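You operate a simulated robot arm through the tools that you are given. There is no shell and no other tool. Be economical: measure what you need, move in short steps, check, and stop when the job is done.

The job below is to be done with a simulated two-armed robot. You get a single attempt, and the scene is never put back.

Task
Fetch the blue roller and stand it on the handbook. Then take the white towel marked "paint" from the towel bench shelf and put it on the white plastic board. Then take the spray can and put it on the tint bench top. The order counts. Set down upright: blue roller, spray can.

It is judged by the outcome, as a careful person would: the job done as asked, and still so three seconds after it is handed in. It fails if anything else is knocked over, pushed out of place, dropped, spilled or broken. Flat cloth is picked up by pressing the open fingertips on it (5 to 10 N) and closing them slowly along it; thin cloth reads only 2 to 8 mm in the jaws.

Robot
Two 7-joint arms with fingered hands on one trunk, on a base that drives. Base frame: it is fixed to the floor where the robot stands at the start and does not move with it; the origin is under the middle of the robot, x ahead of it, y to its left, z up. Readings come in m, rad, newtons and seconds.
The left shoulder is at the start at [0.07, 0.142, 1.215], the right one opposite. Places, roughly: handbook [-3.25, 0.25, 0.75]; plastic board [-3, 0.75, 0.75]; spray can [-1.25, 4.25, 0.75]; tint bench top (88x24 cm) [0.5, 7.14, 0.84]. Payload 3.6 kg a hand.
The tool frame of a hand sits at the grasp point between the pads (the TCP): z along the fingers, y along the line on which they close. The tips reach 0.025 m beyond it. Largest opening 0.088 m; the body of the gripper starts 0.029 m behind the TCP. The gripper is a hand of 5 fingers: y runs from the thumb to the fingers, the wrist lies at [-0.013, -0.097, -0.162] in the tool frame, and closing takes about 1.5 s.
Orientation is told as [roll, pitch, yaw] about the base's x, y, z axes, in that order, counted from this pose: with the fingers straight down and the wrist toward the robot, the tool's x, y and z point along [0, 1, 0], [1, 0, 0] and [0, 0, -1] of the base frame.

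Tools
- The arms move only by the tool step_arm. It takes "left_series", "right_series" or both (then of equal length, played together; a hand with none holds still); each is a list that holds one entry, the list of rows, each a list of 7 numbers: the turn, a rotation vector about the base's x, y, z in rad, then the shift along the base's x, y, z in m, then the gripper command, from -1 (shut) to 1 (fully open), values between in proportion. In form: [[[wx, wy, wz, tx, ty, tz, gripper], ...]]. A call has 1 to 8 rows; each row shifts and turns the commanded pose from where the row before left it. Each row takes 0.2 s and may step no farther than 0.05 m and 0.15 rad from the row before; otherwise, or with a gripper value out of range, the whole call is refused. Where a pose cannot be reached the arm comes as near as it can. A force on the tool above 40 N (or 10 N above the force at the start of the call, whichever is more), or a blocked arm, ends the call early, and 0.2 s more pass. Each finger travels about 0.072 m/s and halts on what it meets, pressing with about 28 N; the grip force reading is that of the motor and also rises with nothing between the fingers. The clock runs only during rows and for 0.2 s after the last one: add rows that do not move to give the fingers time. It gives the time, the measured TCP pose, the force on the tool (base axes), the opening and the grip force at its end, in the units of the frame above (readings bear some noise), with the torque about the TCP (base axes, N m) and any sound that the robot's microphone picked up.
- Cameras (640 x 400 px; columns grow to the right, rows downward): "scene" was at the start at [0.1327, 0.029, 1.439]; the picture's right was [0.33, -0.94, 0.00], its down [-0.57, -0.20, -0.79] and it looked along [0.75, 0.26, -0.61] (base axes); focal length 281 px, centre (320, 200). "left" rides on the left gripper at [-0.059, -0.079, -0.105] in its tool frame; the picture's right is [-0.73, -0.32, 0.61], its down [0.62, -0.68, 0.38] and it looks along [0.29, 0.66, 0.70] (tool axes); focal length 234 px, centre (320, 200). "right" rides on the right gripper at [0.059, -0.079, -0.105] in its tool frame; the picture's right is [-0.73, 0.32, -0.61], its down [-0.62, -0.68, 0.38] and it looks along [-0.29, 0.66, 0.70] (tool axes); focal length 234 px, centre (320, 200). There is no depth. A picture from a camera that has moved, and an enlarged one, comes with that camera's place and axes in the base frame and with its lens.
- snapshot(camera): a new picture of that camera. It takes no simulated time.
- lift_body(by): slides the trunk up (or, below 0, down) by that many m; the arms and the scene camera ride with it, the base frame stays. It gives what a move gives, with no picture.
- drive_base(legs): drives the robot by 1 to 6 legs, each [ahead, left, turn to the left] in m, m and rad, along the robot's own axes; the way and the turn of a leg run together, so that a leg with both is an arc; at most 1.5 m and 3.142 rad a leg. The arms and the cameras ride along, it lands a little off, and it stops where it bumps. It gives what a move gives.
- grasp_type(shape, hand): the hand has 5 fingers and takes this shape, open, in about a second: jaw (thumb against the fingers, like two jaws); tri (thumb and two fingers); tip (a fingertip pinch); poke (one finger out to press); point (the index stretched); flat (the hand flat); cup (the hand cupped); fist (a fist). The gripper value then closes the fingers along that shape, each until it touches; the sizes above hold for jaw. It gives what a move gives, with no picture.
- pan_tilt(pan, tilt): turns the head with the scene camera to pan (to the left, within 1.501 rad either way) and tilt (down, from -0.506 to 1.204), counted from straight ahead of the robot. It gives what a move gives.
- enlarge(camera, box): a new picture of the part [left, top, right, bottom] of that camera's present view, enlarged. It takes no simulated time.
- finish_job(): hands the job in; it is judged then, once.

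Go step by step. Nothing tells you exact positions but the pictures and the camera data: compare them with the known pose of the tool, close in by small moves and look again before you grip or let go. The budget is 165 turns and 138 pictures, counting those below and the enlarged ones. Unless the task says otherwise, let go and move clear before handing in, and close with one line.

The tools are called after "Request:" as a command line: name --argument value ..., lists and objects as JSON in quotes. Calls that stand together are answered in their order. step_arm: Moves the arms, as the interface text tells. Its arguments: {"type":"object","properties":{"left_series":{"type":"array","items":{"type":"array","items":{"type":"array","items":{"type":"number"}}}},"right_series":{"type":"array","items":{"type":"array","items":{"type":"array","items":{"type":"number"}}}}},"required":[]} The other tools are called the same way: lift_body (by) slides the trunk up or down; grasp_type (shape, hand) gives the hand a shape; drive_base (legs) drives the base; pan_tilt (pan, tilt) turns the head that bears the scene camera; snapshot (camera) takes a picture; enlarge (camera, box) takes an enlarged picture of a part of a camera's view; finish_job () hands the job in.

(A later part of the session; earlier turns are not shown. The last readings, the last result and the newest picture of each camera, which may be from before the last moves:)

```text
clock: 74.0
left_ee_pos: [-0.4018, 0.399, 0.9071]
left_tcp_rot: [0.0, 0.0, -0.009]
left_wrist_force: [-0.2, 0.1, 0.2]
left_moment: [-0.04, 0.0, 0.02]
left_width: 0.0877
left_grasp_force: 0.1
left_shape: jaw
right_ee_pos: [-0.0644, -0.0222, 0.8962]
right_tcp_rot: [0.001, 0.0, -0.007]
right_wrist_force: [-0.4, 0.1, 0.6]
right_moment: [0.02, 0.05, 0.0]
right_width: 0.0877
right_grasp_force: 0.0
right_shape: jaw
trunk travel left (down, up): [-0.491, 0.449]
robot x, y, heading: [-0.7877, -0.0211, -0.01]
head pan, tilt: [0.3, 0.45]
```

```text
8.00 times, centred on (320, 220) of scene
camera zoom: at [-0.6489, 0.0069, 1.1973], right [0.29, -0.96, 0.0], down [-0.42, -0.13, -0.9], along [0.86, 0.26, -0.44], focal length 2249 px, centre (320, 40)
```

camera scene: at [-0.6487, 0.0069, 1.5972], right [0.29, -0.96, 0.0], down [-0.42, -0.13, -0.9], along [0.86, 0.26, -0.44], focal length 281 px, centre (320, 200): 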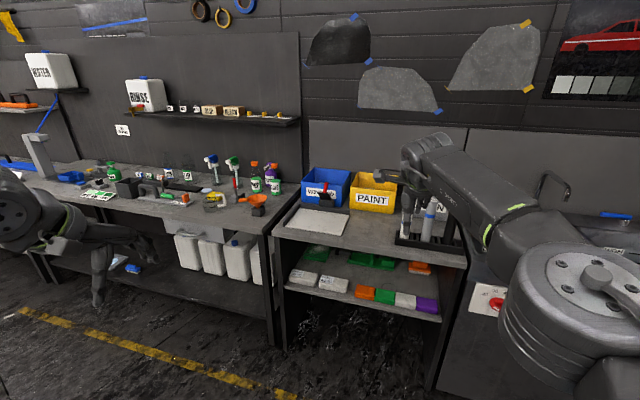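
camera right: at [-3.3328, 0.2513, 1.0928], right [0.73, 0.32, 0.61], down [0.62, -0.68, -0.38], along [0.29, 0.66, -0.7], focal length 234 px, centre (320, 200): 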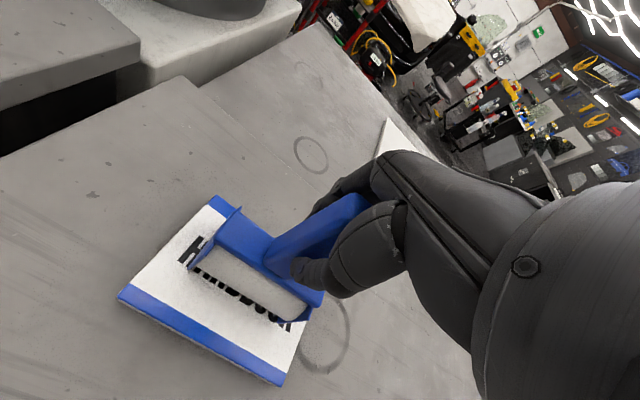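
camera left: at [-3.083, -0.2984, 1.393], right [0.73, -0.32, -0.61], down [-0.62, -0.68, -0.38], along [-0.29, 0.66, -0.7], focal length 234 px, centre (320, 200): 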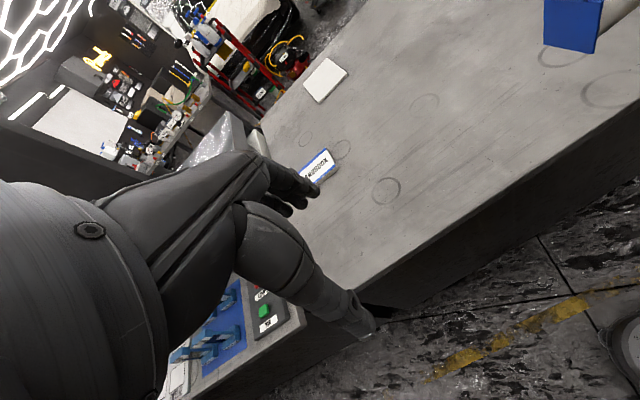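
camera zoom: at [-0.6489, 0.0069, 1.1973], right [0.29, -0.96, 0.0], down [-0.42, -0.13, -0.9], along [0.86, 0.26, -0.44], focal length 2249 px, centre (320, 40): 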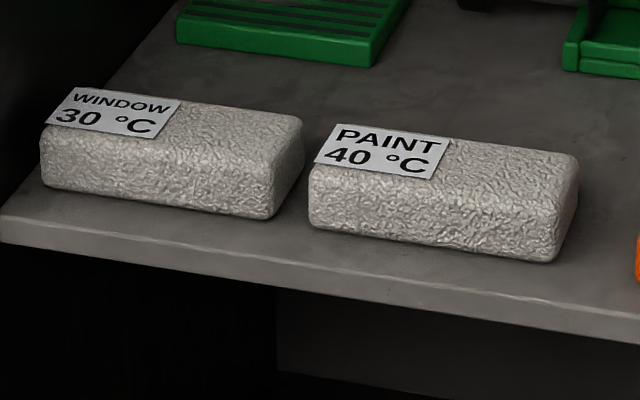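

The PAINT towel measures about 15×6×4 cm at x 0.45–0.51, y 0.20–0.345, shelf z≈0.511, so a left-hand jaw grip closing along x fits. I tuck the right hand back and drive nearer.

Request:
step_arm --right_series '[[[0, 0, 0, -0.045, -0.02, 0, 0], [0, 0, 0, -0.045, -0.02, 0, 0], [0, 0, 0, -0.045, -0.02, 0, 0], [0, 0, 0, -0.045, -0.02, 0, 0], [0, 0, 0, -0.045, -0.02, 0, 0], [0, 0, 0, -0.045, -0.02, 0, 0], [0, 0, 0, -0.045, -0.02, 0, 0], [0, 0, 0, -0.045, -0.02, 0, 0]]]'

Request:
drive_base --legs '[[0.42, 0.12, 0.0]]'

Request:
lift_body --by -0.2

Request:
pan_tilt --pan 0.35 --tilt 0.45

Request:
snapshot --camera "scene"

Request:
snapshot --camera "left"

```text
clock: 75.8
left_ee_pos: [-0.4022, 0.3999, 0.9074]
left_tcp_rot: [0.0, -0.001, -0.008]
left_wrist_force: [0.5, -0.2, -0.1]
left_moment: [0.01, -0.01, 0.01]
left_width: 0.0877
left_grasp_force: 0.1
left_shape: jaw
right_ee_pos: [-0.4119, -0.1821, 0.9019]
right_tcp_rot: [0.001, 0.002, -0.009]
right_wrist_force: [0.4, -0.7, -0.5]
right_moment: [0.0, 0.0, 0.01]
right_width: 0.0445
right_grasp_force: 0.2
right_shape: jaw
right hand out of reach, approached as far as the arm can: row 8
trunk travel left (down, up): [-0.491, 0.449]
robot x, y, heading: [-0.7877, -0.0184, -0.006]
head pan, tilt: [0.3, 0.45]
```

```text
clock: 78.4
left_ee_pos: [0.0075, 0.5181, 0.9063]
left_tcp_rot: [0.0, 0.001, -0.006]
left_wrist_force: [-0.2, -0.4, -0.7]
left_moment: [0.0, 0.0, 0.02]
left_width: 0.0878
left_grasp_force: 0.1
left_shape: jaw
right_ee_pos: [0.0007, -0.0623, 0.9013]
right_tcp_rot: [-0.001, 0.004, -0.005]
right_wrist_force: [0.4, -0.6, 0.4]
right_moment: [-0.01, 0.0, 0.01]
right_width: 0.0444
right_grasp_force: 0.0
right_shape: jaw
trunk travel left (down, up): [-0.491, 0.449]
robot x, y, heading: [-0.376, 0.1002, -0.004]
head pan, tilt: [0.3, 0.45]
```

```text
clock: 80.5
left_ee_pos: [0.0071, 0.5181, 0.7078]
left_tcp_rot: [0.001, -0.001, -0.007]
left_wrist_force: [-0.3, 0.2, 0.2]
left_moment: [0.03, -0.02, -0.01]
left_width: 0.0878
left_grasp_force: 0.1
left_shape: jaw
right_ee_pos: [-0.0006, -0.0619, 0.7021]
right_tcp_rot: [0.0, 0.001, -0.005]
right_wrist_force: [0.5, 0.4, 0.0]
right_moment: [0.01, -0.05, 0.03]
right_width: 0.0442
right_grasp_force: 0.1
right_shape: jaw
trunk travel left (down, up): [-0.291, 0.649]
robot x, y, heading: [-0.3794, 0.0988, -0.006]
head pan, tilt: [0.3, 0.45]
```

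```text
clock: 81.2
left_ee_pos: [0.0067, 0.5189, 0.708]
left_tcp_rot: [-0.002, -0.001, -0.008]
left_wrist_force: [0.4, 0.2, -1.0]
left_moment: [0.02, -0.02, -0.02]
left_width: 0.0874
left_grasp_force: 0.1
left_shape: jaw
right_ee_pos: [-0.0009, -0.0632, 0.7026]
right_tcp_rot: [0.001, 0.003, -0.006]
right_wrist_force: [-1.4, -0.3, 0.2]
right_moment: [0.0, 0.01, -0.01]
right_width: 0.0441
right_grasp_force: 0.1
right_shape: jaw
trunk travel left (down, up): [-0.291, 0.649]
robot x, y, heading: [-0.3796, 0.0998, -0.003]
head pan, tilt: [0.351, 0.45]
```

```text
103 pictures are left
camera scene: at [-0.2404, 0.1293, 0.9973], right [0.34, -0.94, 0.0], down [-0.41, -0.15, -0.9], along [0.85, 0.3, -0.44], focal length 281 px, centre (320, 200)
```

scene: 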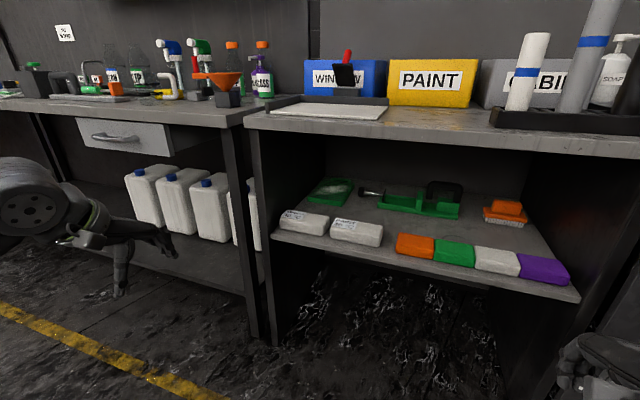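

```text
102 pictures are left
camera left: at [-0.0722, 0.4599, 0.8127], right [-0.33, -0.72, -0.61], down [-0.68, 0.63, -0.38], along [0.66, 0.29, -0.7], focal length 234 px, centre (320, 200)
```

left: 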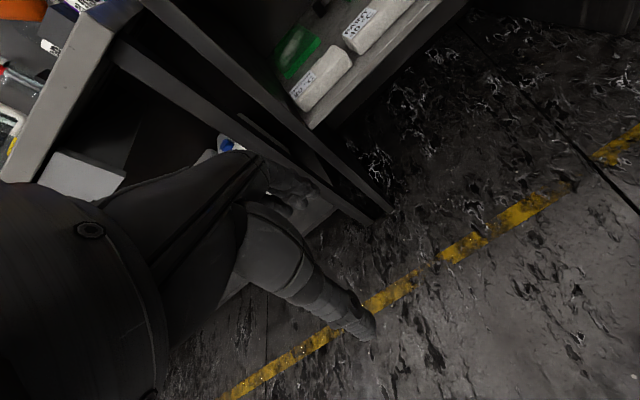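

I bring the left hand in front of the towel, outside the shelf.

Request:
step_arm --left_series '[[[0, 0, 0, 0.033, -0.031, -0.01, 1], [0, 0, 0, 0.033, -0.031, -0.01, 1], [0, 0, 0, 0.033, -0.031, -0.01, 1], [0, 0, 0, 0.033, -0.031, -0.01, 1], [0, 0, 0, 0.033, -0.031, -0.01, 1], [0, 0, 0, 0.033, -0.031, -0.01, 1], [0, 0, 0, 0.033, -0.031, -0.01, 1], [0, 0, 0, 0.033, -0.031, -0.01, 1]]]'

Request:
snapshot --camera "scene"

Request:
snapshot --camera "left"

```text
clock: 83.0
left_ee_pos: [0.2733, 0.2679, 0.6257]
left_tcp_rot: [-0.003, 0.002, -0.005]
left_wrist_force: [1.0, 0.3, 0.3]
left_moment: [-0.05, 0.0, 0.04]
left_width: 0.0875
left_grasp_force: 0.0
left_shape: jaw
right_ee_pos: [0.0005, -0.0615, 0.7033]
right_tcp_rot: [0.0, 0.003, -0.005]
right_wrist_force: [-0.2, 0.4, 0.1]
right_moment: [-0.02, -0.02, -0.02]
right_width: 0.0443
right_grasp_force: 0.0
right_shape: jaw
trunk travel left (down, up): [-0.291, 0.649]
robot x, y, heading: [-0.3769, 0.1002, -0.006]
head pan, tilt: [0.351, 0.45]
```

```text
101 pictures are left
camera scene: at [-0.2394, 0.1296, 0.9971], right [0.34, -0.94, 0.0], down [-0.41, -0.15, -0.9], along [0.85, 0.3, -0.44], focal length 281 px, centre (320, 200)
```

scene: 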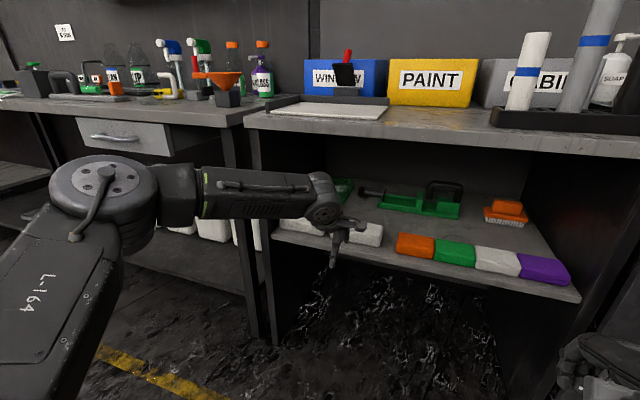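

```text
100 pictures are left
camera left: at [0.1945, 0.2102, 0.7316], right [-0.33, -0.73, -0.61], down [-0.68, 0.63, -0.38], along [0.66, 0.28, -0.7], focal length 234 px, centre (320, 200)
```

left: 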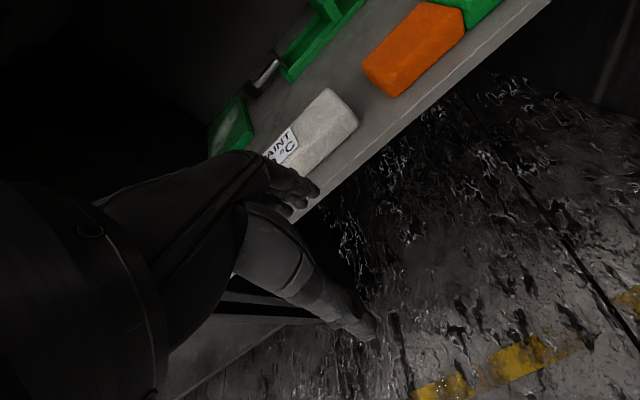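

The path looks clear under the bench top. I lower slightly, drive 10 cm forward, and check.

Request:
step_arm --left_series '[[[0, 0, 0, 0, 0, -0.034, 1], [0, 0, 0, 0, 0, 0, 1]]]'

Request:
drive_base --legs '[[0.1, 0.0, 0.005]]'

Request:
snapshot --camera "scene"

Request:
snapshot --camera "left"

```text
clock: 83.6
left_ee_pos: [0.2662, 0.2734, 0.5952]
left_tcp_rot: [-0.002, 0.0, -0.007]
left_wrist_force: [0.2, 0.9, -0.2]
left_moment: [0.0, 0.0, 0.0]
left_width: 0.0879
left_grasp_force: 0.1
left_shape: jaw
left hand out of reach, approached as far as the arm can: row 1
right_ee_pos: [-0.0003, -0.0632, 0.7022]
right_tcp_rot: [0.0, 0.003, -0.005]
right_wrist_force: [0.2, 0.4, -0.2]
right_moment: [0.02, -0.01, -0.03]
right_width: 0.0439
right_grasp_force: 0.0
right_shape: jaw
trunk travel left (down, up): [-0.291, 0.649]
robot x, y, heading: [-0.3796, 0.0971, -0.004]
head pan, tilt: [0.351, 0.45]
```

```text
clock: 84.7
left_ee_pos: [0.3674, 0.2747, 0.5957]
left_tcp_rot: [-0.003, -0.001, -0.003]
left_wrist_force: [-0.5, -0.4, -0.2]
left_moment: [0.02, 0.02, 0.05]
left_width: 0.0879
left_grasp_force: 0.0
left_shape: jaw
right_ee_pos: [0.1002, -0.062, 0.7034]
right_tcp_rot: [0.0, 0.003, -0.005]
right_wrist_force: [0.1, -0.1, -0.5]
right_moment: [0.0, 0.0, 0.03]
right_width: 0.0441
right_grasp_force: 0.2
right_shape: jaw
trunk travel left (down, up): [-0.291, 0.649]
robot x, y, heading: [-0.2801, 0.0998, -0.003]
head pan, tilt: [0.351, 0.45]
```

```text
99 pictures are left
camera scene: at [-0.1387, 0.1291, 0.9971], right [0.34, -0.94, 0.0], down [-0.41, -0.15, -0.9], along [0.85, 0.31, -0.44], focal length 281 px, centre (320, 200)
```

scene: 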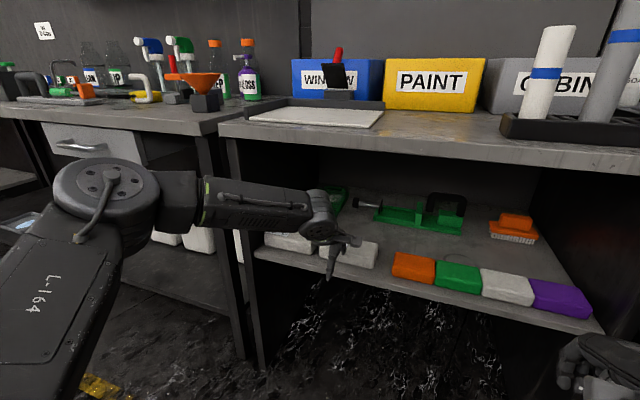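

```text
98 pictures are left
camera left: at [0.2885, 0.2163, 0.7008], right [-0.33, -0.73, -0.61], down [-0.68, 0.63, -0.38], along [0.66, 0.29, -0.7], focal length 234 px, centre (320, 200)
```

left: 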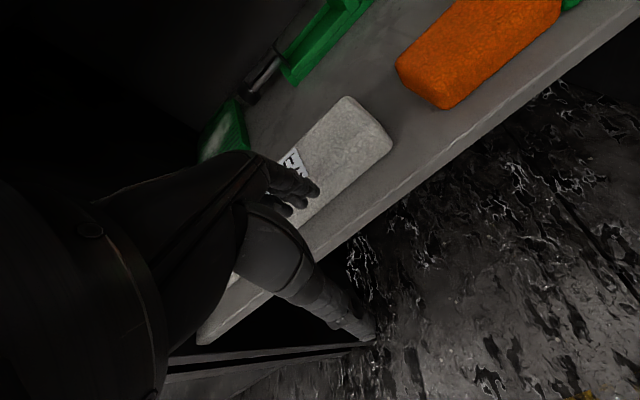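

The arm is near its limit straight ahead; it reaches farther inward, so I shift the hand right and the base left by 12 cm.

Request:
step_arm --left_series '[[[0, 0, 0, 0, -0.04, 0, 1], [0, 0, 0, 0, -0.04, 0, 1], [0, 0, 0, 0, -0.04, 0, 1], [0, 0, 0, 0, 0, 0, 1]]]'

Request:
drive_base --legs '[[0.0, 0.12, 0.003]]'

Request:
step_arm --left_series '[[[0, 0, 0, 0.03, 0, 0, 1], [0, 0, 0, 0.025, 0, 0, 1], [0, 0, 0, 0, 0, 0, 1]]]'

Request:
snapshot --camera "scene"

Request:
snapshot --camera "left"

```text
clock: 85.7
left_ee_pos: [0.3138, 0.2125, 0.6171]
left_tcp_rot: [-0.003, -0.004, -0.004]
left_wrist_force: [1.1, -0.5, 0.1]
left_moment: [-0.01, -0.02, -0.02]
left_width: 0.088
left_grasp_force: 0.1
left_shape: jaw
left hand out of reach, approached as far as the arm can: row 1, 2, 3
right_ee_pos: [0.1001, -0.0615, 0.7025]
right_tcp_rot: [0.002, 0.003, -0.002]
right_wrist_force: [-0.4, -0.5, -0.3]
right_moment: [-0.01, -0.04, -0.01]
right_width: 0.0442
right_grasp_force: 0.0
right_shape: jaw
trunk travel left (down, up): [-0.291, 0.649]
robot x, y, heading: [-0.277, 0.0974, -0.004]
head pan, tilt: [0.351, 0.45]
```

```text
clock: 87.0
left_ee_pos: [0.3138, 0.3366, 0.6173]
left_tcp_rot: [-0.002, -0.001, -0.002]
left_wrist_force: [-0.9, 0.5, 0.0]
left_moment: [0.0, -0.03, 0.02]
left_width: 0.0878
left_grasp_force: 0.1
left_shape: jaw
right_ee_pos: [0.1013, 0.0597, 0.7013]
right_tcp_rot: [0.0, 0.003, -0.001]
right_wrist_force: [0.6, 0.1, -0.1]
right_moment: [-0.04, -0.03, 0.0]
right_width: 0.0442
right_grasp_force: 0.0
right_shape: jaw
trunk travel left (down, up): [-0.291, 0.649]
robot x, y, heading: [-0.2753, 0.2219, 0.001]
head pan, tilt: [0.351, 0.45]
```

```text
clock: 87.8
left_ee_pos: [0.3448, 0.3612, 0.6271]
left_tcp_rot: [-0.003, -0.003, -0.002]
left_wrist_force: [-1.3, -0.1, 0.2]
left_moment: [-0.02, -0.03, -0.02]
left_width: 0.0876
left_grasp_force: 0.0
left_shape: jaw
left hand out of reach, approached as far as the arm can: row 1, 2
right_ee_pos: [0.1019, 0.06, 0.7022]
right_tcp_rot: [-0.001, 0.004, 0.001]
right_wrist_force: [0.3, -0.4, -0.8]
right_moment: [0.0, -0.01, 0.0]
right_width: 0.0444
right_grasp_force: 0.2
right_shape: jaw
trunk travel left (down, up): [-0.291, 0.649]
robot x, y, heading: [-0.2791, 0.2185, 0.005]
head pan, tilt: [0.351, 0.45]
```

```text
97 pictures are left
camera scene: at [-0.1394, 0.2503, 0.9973], right [0.34, -0.94, 0.0], down [-0.41, -0.15, -0.9], along [0.85, 0.31, -0.44], focal length 281 px, centre (320, 200)
```

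scene: 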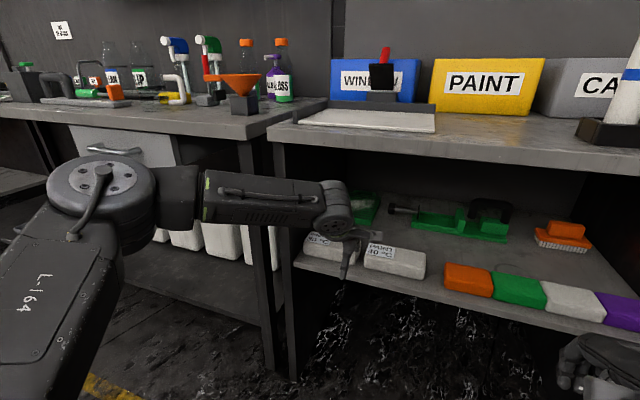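

```text
96 pictures are left
camera left: at [0.2674, 0.3022, 0.732], right [-0.32, -0.73, -0.61], down [-0.68, 0.62, -0.39], along [0.66, 0.29, -0.7], focal length 234 px, centre (320, 200)
```

left: 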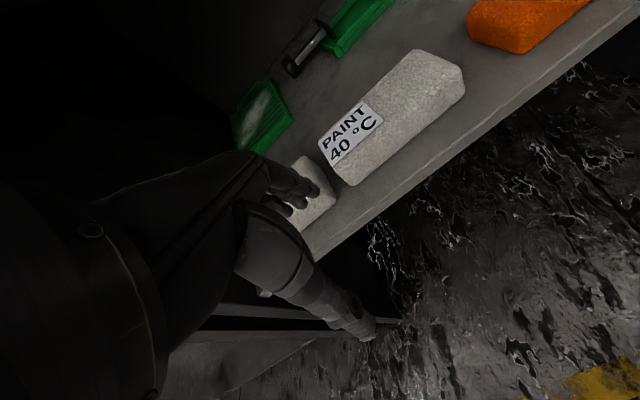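

The left arm hits a limit here; the right arm reached farther in front of the robot before. I swap: retract the left hand, bring the right hand in.

Request:
step_arm --left_series '[[[0, 0, 0, -0.048, 0, 0, 1], [0, 0, 0, -0.048, 0, 0, 1], [0, 0, 0, -0.045, 0.01, 0.01, 1], [0, 0, 0, -0.035, 0.03, 0.01, 1], [0, 0, 0, -0.03, 0.035, 0.01, 1], [0, 0, 0, -0.03, 0.035, 0.01, 1], [0, 0, 0, -0.03, 0.035, 0.01, 1]]]'

Request:
step_arm --right_series '[[[0, 0, 0, 0.025, 0.03, -0.005, 1], [0, 0, 0, 0.025, 0.03, -0.01, 1], [0, 0, 0, 0.025, 0.03, -0.015, 1], [0, 0, 0, 0.025, 0.03, -0.015, 1], [0, 0, 0, 0.025, 0.03, -0.015, 1], [0, 0, 0, 0.025, 0.03, -0.015, 1], [0, 0, 0, 0.02, 0.03, -0.015, 1], [0, 0, 0, 0, 0, 0, 1]]]'

Request:
snapshot --camera "scene"

Request:
snapshot --camera "right"

```text
clock: 89.4
left_ee_pos: [0.0942, 0.5107, 0.6802]
left_tcp_rot: [-0.003, 0.003, -0.005]
left_wrist_force: [0.2, 0.7, 0.8]
left_moment: [-0.02, 0.01, -0.03]
left_width: 0.0877
left_grasp_force: 0.1
left_shape: jaw
left hand out of reach, approached as far as the arm can: row 6, 7
right_ee_pos: [0.1016, 0.0599, 0.7035]
right_tcp_rot: [0.001, 0.003, 0.0]
right_wrist_force: [0.1, 0.2, 0.3]
right_moment: [0.01, 0.01, 0.06]
right_width: 0.0445
right_grasp_force: 0.1
right_shape: jaw
trunk travel left (down, up): [-0.291, 0.649]
robot x, y, heading: [-0.2781, 0.2204, -0.0]
head pan, tilt: [0.351, 0.45]
```

```text
clock: 91.2
left_ee_pos: [0.0942, 0.5119, 0.68]
left_tcp_rot: [-0.004, 0.001, -0.003]
left_wrist_force: [0.0, -0.2, -0.1]
left_moment: [-0.02, 0.01, -0.04]
left_width: 0.0879
left_grasp_force: 0.1
left_shape: jaw
right_ee_pos: [0.2748, 0.2689, 0.6124]
right_tcp_rot: [-0.001, 0.004, -0.001]
right_wrist_force: [-0.2, -0.7, 0.1]
right_moment: [0.0, 0.01, 0.01]
right_width: 0.0875
right_grasp_force: 0.0
right_shape: jaw
trunk travel left (down, up): [-0.291, 0.649]
robot x, y, heading: [-0.2758, 0.2226, -0.0]
head pan, tilt: [0.351, 0.45]
```

```text
95 pictures are left
camera scene: at [-0.1395, 0.2503, 0.9973], right [0.34, -0.94, 0.0], down [-0.41, -0.15, -0.9], along [0.85, 0.31, -0.44], focal length 281 px, centre (320, 200)
```

scene: 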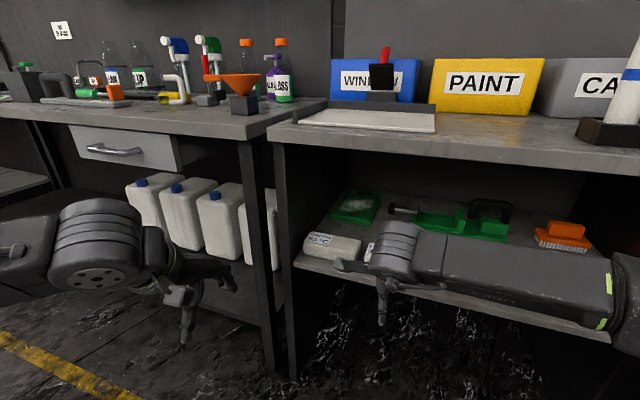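

```text
94 pictures are left
camera right: at [0.1963, 0.327, 0.717], right [0.32, -0.73, 0.61], down [-0.68, -0.62, -0.38], along [0.66, -0.29, -0.7], focal length 234 px, centre (320, 200)
```

right: 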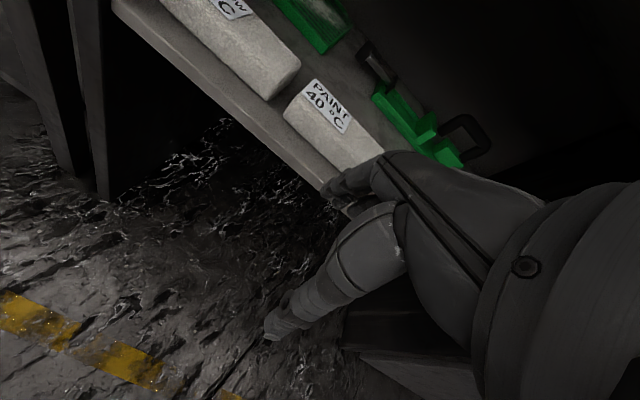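

The right arm fits, with the forearm in the open front of the shelf. I extend forward stepwise.

Request:
step_arm --right_series '[[[0, 0, 0, 0.02, 0.0, -0.011, 1], [0, 0, 0, 0.03, 0.0, -0.01, 1], [0, 0, 0, 0.03, 0, 0, 1], [0, 0, 0, 0.03, 0, 0, 1], [0, 0, 0, 0, 0, 0, 1]]]'

Request:
snapshot --camera "scene"

Request:
snapshot --camera "right"

```text
clock: 92.4
left_ee_pos: [0.0936, 0.5109, 0.6813]
left_tcp_rot: [-0.002, -0.001, -0.003]
left_wrist_force: [0.6, -0.1, -0.3]
left_moment: [0.0, -0.02, 0.02]
left_width: 0.0877
left_grasp_force: 0.1
left_shape: jaw
right_ee_pos: [0.3826, 0.2701, 0.5917]
right_tcp_rot: [0.002, 0.003, 0.001]
right_wrist_force: [-0.4, 0.1, 0.3]
right_moment: [-0.01, 0.02, 0.01]
right_width: 0.0878
right_grasp_force: 0.1
right_shape: jaw
trunk travel left (down, up): [-0.291, 0.649]
robot x, y, heading: [-0.2781, 0.2184, -0.0]
head pan, tilt: [0.351, 0.45]
```

```text
93 pictures are left
camera scene: at [-0.1394, 0.2503, 0.9973], right [0.34, -0.94, 0.0], down [-0.41, -0.15, -0.9], along [0.85, 0.31, -0.44], focal length 281 px, centre (320, 200)
```

scene: 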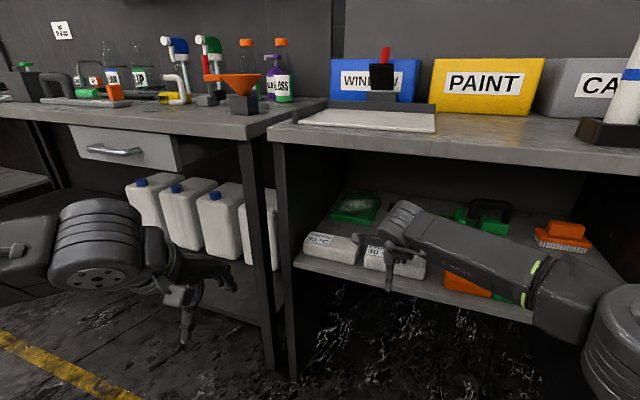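

```text
92 pictures are left
camera right: at [0.3057, 0.3283, 0.6949], right [0.32, -0.73, 0.61], down [-0.68, -0.62, -0.38], along [0.66, -0.29, -0.7], focal length 234 px, centre (320, 200)
```

right: 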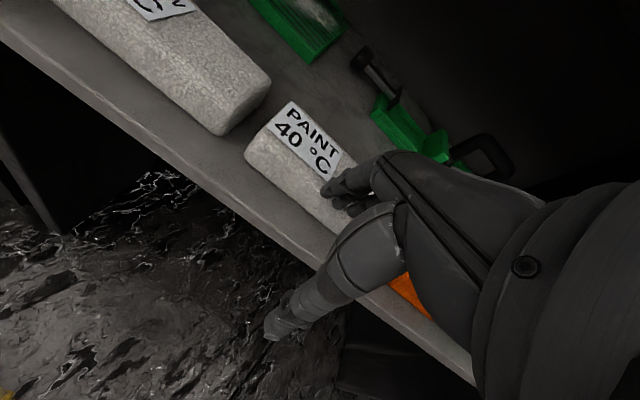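

Request:
step_arm --right_series '[[[0, 0, 0, 0.025, 0.0, 0.008, 1], [0, 0, 0, 0.025, 0.0, 0, 1], [0, 0, 0, 0.025, 0, 0, 1], [0, 0, 0, 0.023, 0, 0, 1], [0, 0, 0, 0, 0, 0, 1]]]'

Request:
snapshot --camera "scene"

Request:
snapshot --camera "right"

```text
clock: 93.6
left_ee_pos: [0.0952, 0.5107, 0.6809]
left_tcp_rot: [-0.004, 0.001, 0.0]
left_wrist_force: [-0.1, 0.2, 0.6]
left_moment: [0.01, 0.01, 0.01]
left_width: 0.0876
left_grasp_force: 0.1
left_shape: jaw
right_ee_pos: [0.4366, 0.2652, 0.5968]
right_tcp_rot: [-0.001, 0.003, 0.002]
right_wrist_force: [0.2, -0.1, 0.1]
right_moment: [-0.01, 0.02, -0.01]
right_width: 0.0876
right_grasp_force: 0.1
right_shape: jaw
right hand out of reach, approached as far as the arm can: row 3, 4
trunk travel left (down, up): [-0.291, 0.649]
robot x, y, heading: [-0.2755, 0.2192, -0.005]
head pan, tilt: [0.351, 0.45]
```

```text
91 pictures are left
camera scene: at [-0.1394, 0.2504, 0.9973], right [0.34, -0.94, 0.0], down [-0.41, -0.15, -0.9], along [0.85, 0.31, -0.44], focal length 281 px, centre (320, 200)
```

scene: 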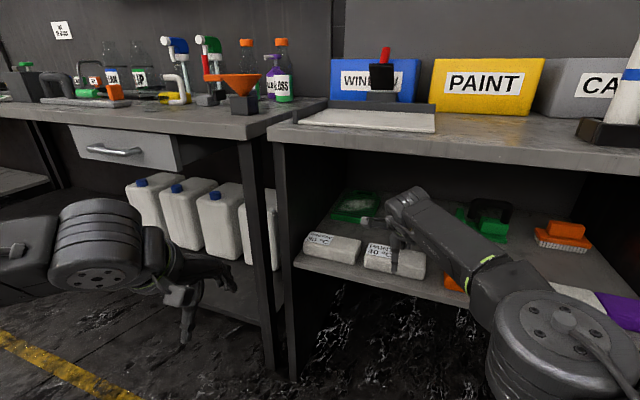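

```text
90 pictures are left
camera right: at [0.359, 0.3235, 0.7016], right [0.32, -0.73, 0.61], down [-0.68, -0.62, -0.38], along [0.66, -0.29, -0.7], focal length 234 px, centre (320, 200)
```

right: 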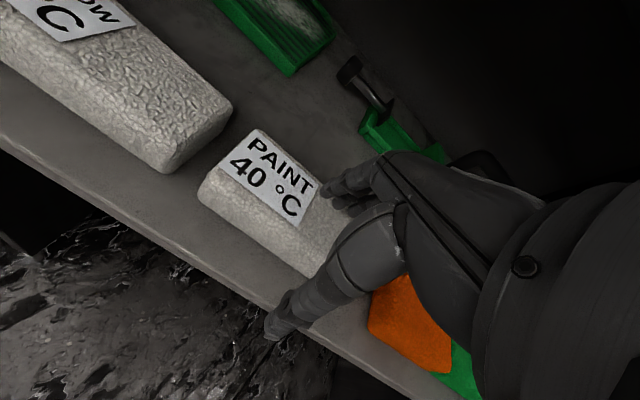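

I drive the last ~4.5 cm with the base.

Request:
drive_base --legs '[[0.046, 0.0, 0.003]]'

Request:
snapshot --camera "right"

Request:
enlarge --camera "scene" --box '[290, 170, 490, 300]'

```text
clock: 94.5
left_ee_pos: [0.1397, 0.5128, 0.6807]
left_tcp_rot: [-0.005, 0.001, 0.001]
left_wrist_force: [0.4, 0.1, -0.3]
left_moment: [0.05, 0.04, 0.02]
left_width: 0.0878
left_grasp_force: 0.1
left_shape: jaw
right_ee_pos: [0.4819, 0.2673, 0.5961]
right_tcp_rot: [-0.001, 0.005, 0.002]
right_wrist_force: [-0.6, -0.4, -0.5]
right_moment: [-0.02, -0.01, 0.02]
right_width: 0.0878
right_grasp_force: 0.1
right_shape: jaw
trunk travel left (down, up): [-0.291, 0.649]
robot x, y, heading: [-0.2334, 0.22, 0.002]
head pan, tilt: [0.351, 0.45]
```

```text
89 pictures are left
camera right: at [0.4052, 0.3264, 0.701], right [0.33, -0.72, 0.61], down [-0.68, -0.63, -0.38], along [0.66, -0.29, -0.7], focal length 234 px, centre (320, 200)
```

right: 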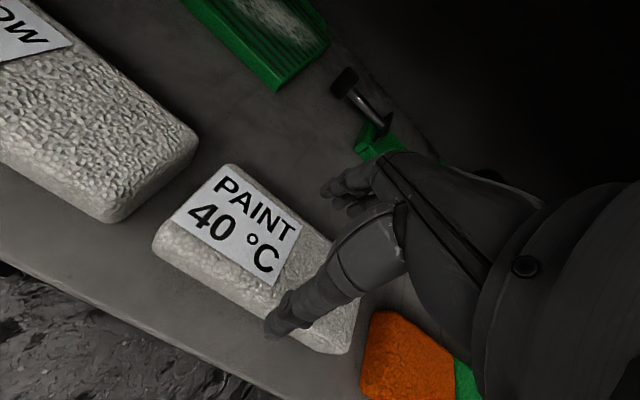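

```text
3.08 times, centred on (390, 235) of scene
camera zoom: at [-0.0926, 0.2511, 0.9971], right [0.35, -0.94, 0.0], down [-0.41, -0.15, -0.9], along [0.84, 0.31, -0.44], focal length 865 px, centre (105, 92)
```

zoom: 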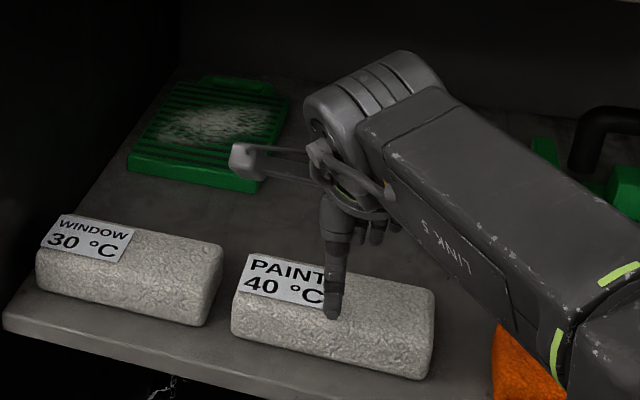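

Thumb and fingers straddle the towel in x. I descend gently.

Request:
step_arm --right_series '[[[0, 0, 0, 0, 0, -0.01, 1], [0, 0, 0, 0, 0, -0.01, 1], [0, 0, 0, 0, 0, 0, 1]]]'

```text
clock: 95.3
left_ee_pos: [0.1391, 0.5132, 0.6806]
left_tcp_rot: [-0.002, 0.0, 0.001]
left_wrist_force: [-0.1, 0.3, -0.4]
left_moment: [-0.05, 0.0, 0.02]
left_width: 0.0877
left_grasp_force: 0.0
left_shape: jaw
right_ee_pos: [0.4831, 0.2686, 0.5761]
right_tcp_rot: [-0.001, 0.004, 0.005]
right_wrist_force: [0.1, -0.3, 0.5]
right_moment: [-0.02, 0.01, 0.01]
right_width: 0.0875
right_grasp_force: 0.1
right_shape: jaw
trunk travel left (down, up): [-0.291, 0.649]
robot x, y, heading: [-0.23, 0.2183, 0.008]
head pan, tilt: [0.351, 0.45]
```

Request:
step_arm --right_series '[[[0, 0, 0, -0.001, 0, -0.01, 1], [0, 0, 0, 0, 0, -0.01, 1], [0, 0, 0, 0, 0, -0.008, 1], [0, 0, 0, 0, 0, 0, 1]]]'

Request:
snapshot --camera "right"

Request:
enlarge --camera "scene" --box '[290, 170, 490, 300]'

```text
clock: 96.3
left_ee_pos: [0.1386, 0.5121, 0.6816]
left_tcp_rot: [-0.003, -0.002, 0.001]
left_wrist_force: [-0.2, 0.2, -0.6]
left_moment: [-0.01, -0.01, -0.01]
left_width: 0.0877
left_grasp_force: 0.1
left_shape: jaw
right_ee_pos: [0.4823, 0.269, 0.5507]
right_tcp_rot: [0.0, 0.002, 0.002]
right_wrist_force: [-0.1, 1.1, 6.2]
right_moment: [0.04, 0.04, -0.01]
right_width: 0.0879
right_grasp_force: 0.0
right_shape: jaw
trunk travel left (down, up): [-0.291, 0.649]
robot x, y, heading: [-0.2327, 0.2215, 0.007]
head pan, tilt: [0.351, 0.45]
```

```text
87 pictures are left
camera right: at [0.4034, 0.3271, 0.655], right [0.33, -0.72, 0.61], down [-0.68, -0.63, -0.38], along [0.66, -0.29, -0.7], focal length 234 px, centre (320, 200)
```

right: 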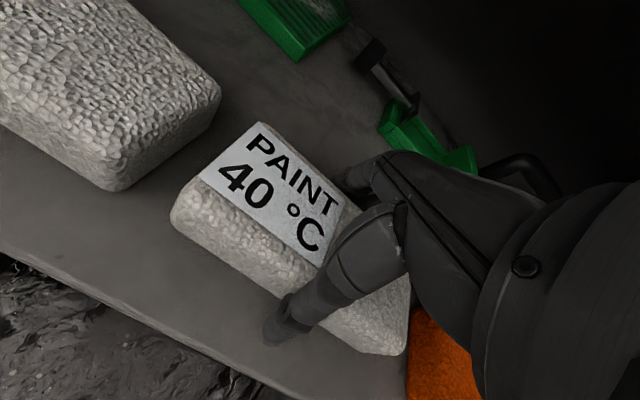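

```text
3.08 times, centred on (390, 235) of scene
camera zoom: at [-0.0944, 0.251, 0.9975], right [0.35, -0.94, 0.0], down [-0.41, -0.15, -0.9], along [0.84, 0.31, -0.43], focal length 865 px, centre (105, 92)
```

zoom: 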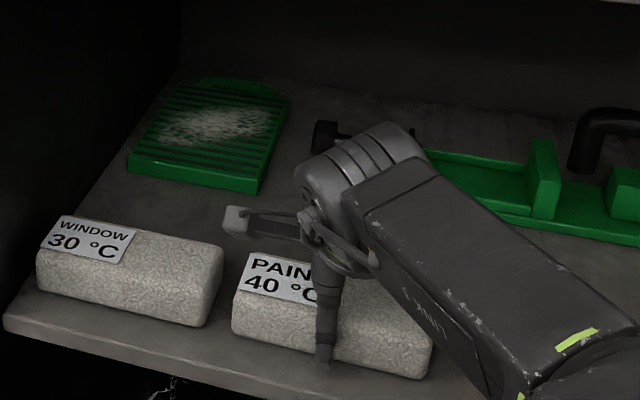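

The tips touch the shelf (z≈0.525). I raise 3 mm and close the jaws.

Request:
step_arm --right_series '[[[0, 0, 0, 0, 0, 0.005, 1], [0, 0, 0, 0, 0, 0, 0.6], [0, 0, 0, 0, 0, 0, 0.2], [0, 0, 0, 0, 0, 0, -0.3], [0, 0, 0, 0, 0, 0, -1], [0, 0, 0, 0, 0, 0, -1], [0, 0, 0, 0, 0, 0, -1], [0, 0, 0, 0, 0, 0, -1]]]'

Request:
snapshot --camera "right"

```text
clock: 98.1
left_ee_pos: [0.1404, 0.5128, 0.6807]
left_tcp_rot: [-0.003, -0.001, 0.002]
left_wrist_force: [0.5, -1.5, 0.6]
left_moment: [0.03, 0.02, -0.01]
left_width: 0.0877
left_grasp_force: 0.0
left_shape: jaw
right_ee_pos: [0.4816, 0.2698, 0.5548]
right_tcp_rot: [-0.001, 0.002, 0.002]
right_wrist_force: [-0.3, 0.4, 0.7]
right_moment: [-0.08, 0.0, 0.01]
right_width: 0.0679
right_grasp_force: 27.4
right_shape: jaw
trunk travel left (down, up): [-0.291, 0.649]
robot x, y, heading: [-0.2295, 0.2167, 0.005]
head pan, tilt: [0.351, 0.45]
```

```text
85 pictures are left
camera right: at [0.404, 0.3271, 0.6586], right [0.33, -0.72, 0.61], down [-0.68, -0.63, -0.38], along [0.66, -0.29, -0.7], focal length 234 px, centre (320, 200)
```

right: 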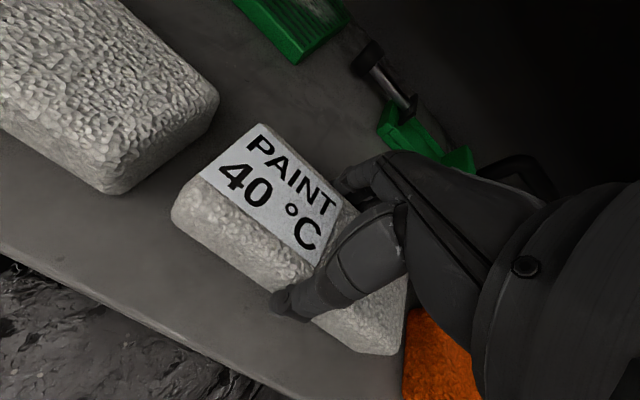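

Gripped at 68 mm. I lift 4.5 cm and check.

Request:
step_arm --right_series '[[[0, 0, 0, 0, 0, 0.01, -1], [0, 0, 0, 0, 0, 0.015, -1], [0, 0, 0, 0, 0, 0.02, -1], [0, 0, 0, 0, 0, 0, -1]]]'

Request:
snapshot --camera "right"

Request:
snapshot --camera "scene"

```text
clock: 99.1
left_ee_pos: [0.1393, 0.5121, 0.681]
left_tcp_rot: [-0.005, 0.002, 0.003]
left_wrist_force: [0.0, -0.3, 0.0]
left_moment: [-0.01, 0.01, 0.02]
left_width: 0.0875
left_grasp_force: 0.1
left_shape: jaw
right_ee_pos: [0.4819, 0.2686, 0.5988]
right_tcp_rot: [0.0, 0.004, 0.004]
right_wrist_force: [0.9, 0.4, -1.7]
right_moment: [0.03, 0.04, 0.01]
right_width: 0.0679
right_grasp_force: 28.2
right_shape: jaw
trunk travel left (down, up): [-0.291, 0.649]
robot x, y, heading: [-0.2297, 0.2194, 0.005]
head pan, tilt: [0.351, 0.45]
```

```text
84 pictures are left
camera right: at [0.4035, 0.3266, 0.7036], right [0.33, -0.72, 0.61], down [-0.68, -0.63, -0.38], along [0.66, -0.29, -0.7], focal length 234 px, centre (320, 200)
```

right: 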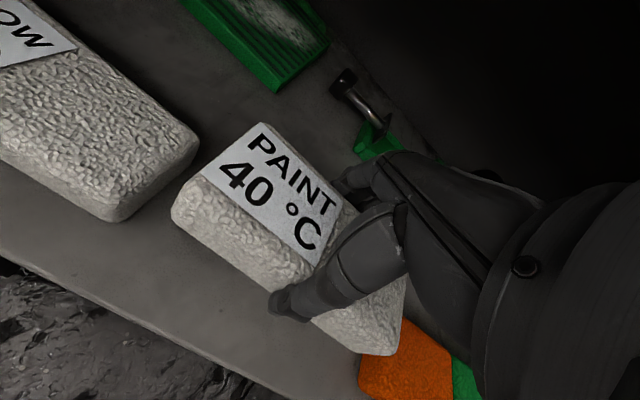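

```text
83 pictures are left
camera scene: at [-0.0931, 0.2511, 0.9972], right [0.35, -0.94, 0.0], down [-0.41, -0.15, -0.9], along [0.84, 0.31, -0.44], focal length 281 px, centre (320, 200)
```

scene: 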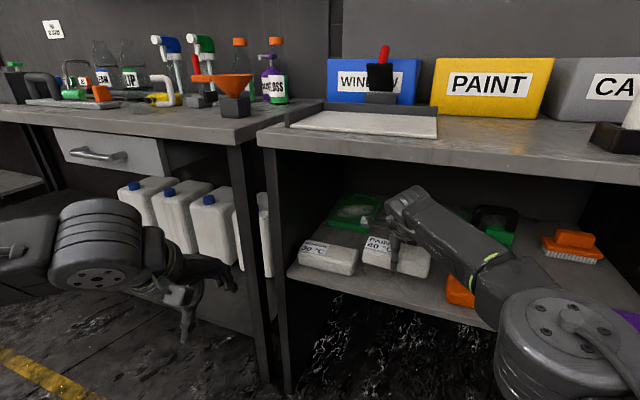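

Towel held. I back out, raise the trunk, and drive around to the counter's far (+y) side where the white board can be reached.

Request:
drive_base --legs '[[-0.6, 0, 0]]'

Request:
lift_body --by 0.4

Request:
lift_body --by 0.1

Request:
pan_tilt --pan 1.5 --tilt 0.4

Request:
snapshot --camera "scene"

Request:
snapshot --camera "right"

```text
clock: 102.5
left_ee_pos: [-0.4604, 0.5092, 0.6812]
left_tcp_rot: [-0.003, 0.001, 0.001]
left_wrist_force: [-0.4, -1.3, -0.6]
left_moment: [-0.01, 0.0, 0.03]
left_width: 0.0878
left_grasp_force: 0.0
left_shape: jaw
right_ee_pos: [-0.118, 0.2661, 0.5996]
right_tcp_rot: [-0.001, 0.003, 0.003]
right_wrist_force: [-0.1, -0.2, -0.9]
right_moment: [0.0, 0.01, 0.01]
right_width: 0.0677
right_grasp_force: 28.0
right_shape: jaw
trunk travel left (down, up): [-0.291, 0.649]
robot x, y, heading: [-0.8264, 0.2203, 0.008]
head pan, tilt: [0.351, 0.45]
```

```text
clock: 106.3
left_ee_pos: [-0.4592, 0.5109, 1.0794]
left_tcp_rot: [-0.005, 0.001, 0.002]
left_wrist_force: [0.7, 0.0, -0.4]
left_moment: [-0.01, 0.03, -0.02]
left_width: 0.0875
left_grasp_force: 0.0
left_shape: jaw
right_ee_pos: [-0.116, 0.2664, 0.9996]
right_tcp_rot: [0.0, 0.004, 0.003]
right_wrist_force: [-0.8, 0.4, -2.3]
right_moment: [0.02, 0.01, 0.02]
right_width: 0.0681
right_grasp_force: 28.0
right_shape: jaw
trunk travel left (down, up): [-0.691, 0.249]
robot x, y, heading: [-0.8282, 0.2173, 0.002]
head pan, tilt: [0.351, 0.45]
```

```text
clock: 107.6
left_ee_pos: [-0.4594, 0.5106, 1.1803]
left_tcp_rot: [-0.004, 0.0, 0.0]
left_wrist_force: [-0.4, -0.2, 0.4]
left_moment: [0.01, -0.02, 0.01]
left_width: 0.0877
left_grasp_force: 0.0
left_shape: jaw
right_ee_pos: [-0.118, 0.2668, 1.0992]
right_tcp_rot: [0.0, 0.003, 0.003]
right_wrist_force: [0.3, 0.8, -1.3]
right_moment: [0.02, -0.01, 0.0]
right_width: 0.0678
right_grasp_force: 27.9
right_shape: jaw
trunk travel left (down, up): [-0.791, 0.149]
robot x, y, heading: [-0.8297, 0.2161, -0.002]
head pan, tilt: [0.351, 0.45]
```

```text
clock: 109.0
left_ee_pos: [-0.4587, 0.5103, 1.1807]
left_tcp_rot: [-0.003, 0.001, 0.001]
left_wrist_force: [0.0, 0.0, -0.1]
left_moment: [-0.01, 0.05, 0.0]
left_width: 0.0874
left_grasp_force: 0.1
left_shape: jaw
right_ee_pos: [-0.117, 0.2667, 1.0987]
right_tcp_rot: [0.001, 0.004, 0.003]
right_wrist_force: [-0.1, -0.7, -1.2]
right_moment: [0.01, -0.02, 0.01]
right_width: 0.0681
right_grasp_force: 28.0
right_shape: jaw
trunk travel left (down, up): [-0.791, 0.149]
robot x, y, heading: [-0.8309, 0.2191, 0.002]
head pan, tilt: [1.499, 0.4]
```

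```text
82 pictures are left
camera scene: at [-0.7718, 0.3095, 1.5019], right [1.0, -0.07, 0.0], down [-0.03, -0.39, -0.92], along [0.06, 0.92, -0.39], focal length 281 px, centre (320, 200)
```

scene: 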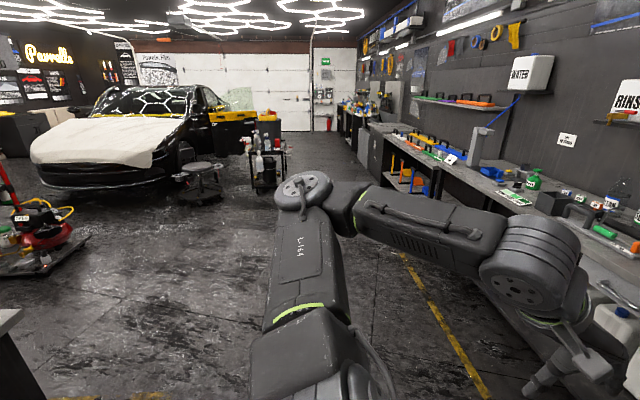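

```text
81 pictures are left
camera right: at [-0.1953, 0.3245, 1.2034], right [0.33, -0.72, 0.61], down [-0.68, -0.63, -0.38], along [0.66, -0.29, -0.7], focal length 234 px, centre (320, 200)
```

right: 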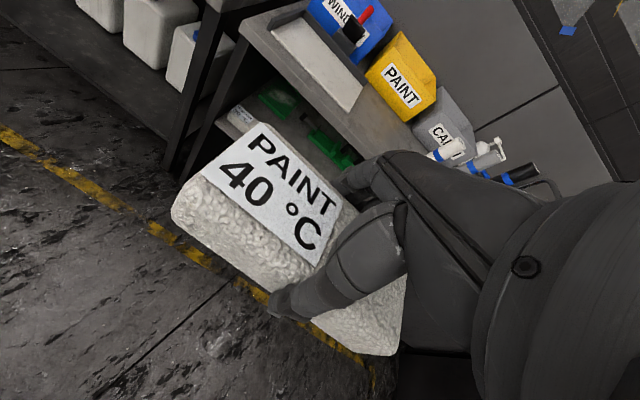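

The floor is clear. I drive to y≈1.75, turn to face −y, and go part way along.

Request:
drive_base --legs '[[0, 1.5, 0], [0, 0, -1.571], [0, -0.9, 0]]'

Request:
pan_tilt --pan -0.7 --tilt 0.6

Request:
snapshot --camera "scene"

```text
clock: 124.4
left_ee_pos: [-1.437, 1.3155, 1.1806]
left_tcp_rot: [-0.002, -0.001, -1.582]
left_wrist_force: [0.2, -0.7, 0.5]
left_moment: [-0.02, 0.02, 0.04]
left_width: 0.0878
left_grasp_force: 0.2
left_shape: jaw
right_ee_pos: [-1.6867, 0.9772, 1.1002]
right_tcp_rot: [-0.001, 0.002, -1.58]
right_wrist_force: [-0.5, 0.6, -1.9]
right_moment: [0.01, -0.01, 0.02]
right_width: 0.0676
right_grasp_force: 28.1
right_shape: jaw
trunk travel left (down, up): [-0.791, 0.149]
robot x, y, heading: [-1.7281, 1.6928, -1.581]
head pan, tilt: [1.499, 0.4]
```

```text
clock: 126.5
left_ee_pos: [-1.4379, 1.3158, 1.1806]
left_tcp_rot: [-0.003, -0.001, -1.581]
left_wrist_force: [-0.5, 0.2, 0.1]
left_moment: [-0.03, -0.02, -0.01]
left_width: 0.0877
left_grasp_force: 0.0
left_shape: jaw
right_ee_pos: [-1.6874, 0.9756, 1.0994]
right_tcp_rot: [-0.002, 0.005, -1.58]
right_wrist_force: [0.4, 0.6, -1.9]
right_moment: [-0.01, 0.0, -0.01]
right_width: 0.0678
right_grasp_force: 28.3
right_shape: jaw
trunk travel left (down, up): [-0.791, 0.149]
robot x, y, heading: [-1.7253, 1.6926, -1.579]
head pan, tilt: [-0.7, 0.6]
```

```text
80 pictures are left
camera scene: at [-1.7843, 1.572, 1.4837], right [-0.76, 0.65, 0.0], down [0.37, 0.43, -0.82], along [-0.54, -0.63, -0.57], focal length 281 px, centre (320, 200)
```

scene: 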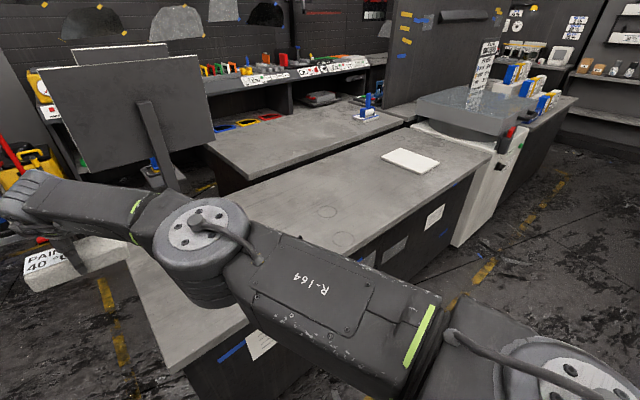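

I see the white board and the roller standing fine. I continue 1.2 m along the counter.

Request:
drive_base --legs '[[0, -1.2, 0.008]]'

Request:
pan_tilt --pan 0.0 --tilt 0.7

Request:
snapshot --camera "scene"

Request:
snapshot --camera "right"

```text
clock: 132.6
left_ee_pos: [-2.65, 1.3269, 1.1812]
left_tcp_rot: [-0.004, 0.0, -1.582]
left_wrist_force: [0.8, -0.4, 0.4]
left_moment: [-0.02, -0.01, -0.01]
left_width: 0.0877
left_grasp_force: 0.1
left_shape: jaw
right_ee_pos: [-2.8976, 0.9891, 1.0992]
right_tcp_rot: [0.001, 0.004, -1.581]
right_wrist_force: [-0.3, -0.4, -1.7]
right_moment: [-0.01, 0.01, -0.01]
right_width: 0.0678
right_grasp_force: 27.9
right_shape: jaw
trunk travel left (down, up): [-0.791, 0.149]
robot x, y, heading: [-2.9363, 1.6981, -1.58]
head pan, tilt: [-0.7, 0.6]
```

```text
clock: 133.7
left_ee_pos: [-2.6505, 1.3271, 1.1806]
left_tcp_rot: [-0.002, 0.0, -1.582]
left_wrist_force: [0.0, -0.4, -0.7]
left_moment: [-0.01, 0.0, -0.03]
left_width: 0.0878
left_grasp_force: 0.1
left_shape: jaw
right_ee_pos: [-2.8977, 0.9886, 1.0989]
right_tcp_rot: [0.0, 0.003, -1.58]
right_wrist_force: [-0.2, 0.8, -2.3]
right_moment: [0.01, 0.0, -0.02]
right_width: 0.0675
right_grasp_force: 28.1
right_shape: jaw
trunk travel left (down, up): [-0.791, 0.149]
robot x, y, heading: [-2.9364, 1.7002, -1.58]
head pan, tilt: [0.0, 0.7]
```

```text
79 pictures are left
camera scene: at [-2.9385, 1.5666, 1.4751], right [-1.0, 0.01, 0.0], down [0.01, 0.64, -0.76], along [-0.01, -0.76, -0.64], focal length 281 px, centre (320, 200)
```

scene: 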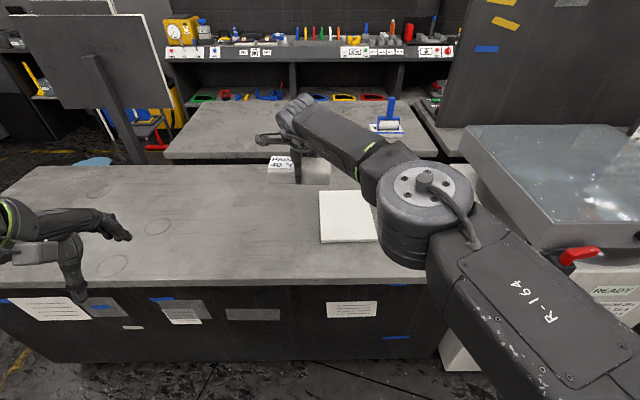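

```text
78 pictures are left
camera right: at [-2.8378, 1.0665, 1.2034], right [-0.73, -0.32, 0.61], down [-0.62, 0.69, -0.38], along [-0.3, -0.65, -0.7], focal length 234 px, centre (320, 200)
```

right: 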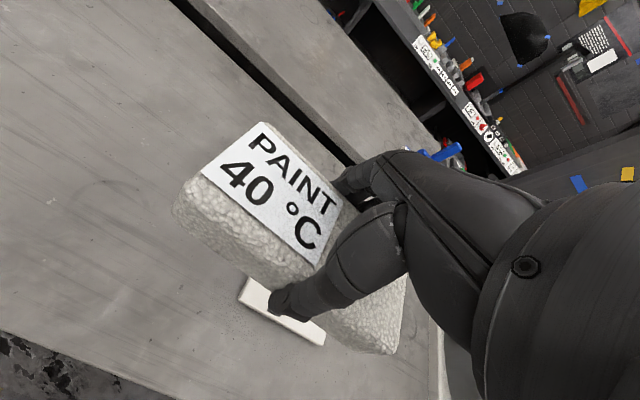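

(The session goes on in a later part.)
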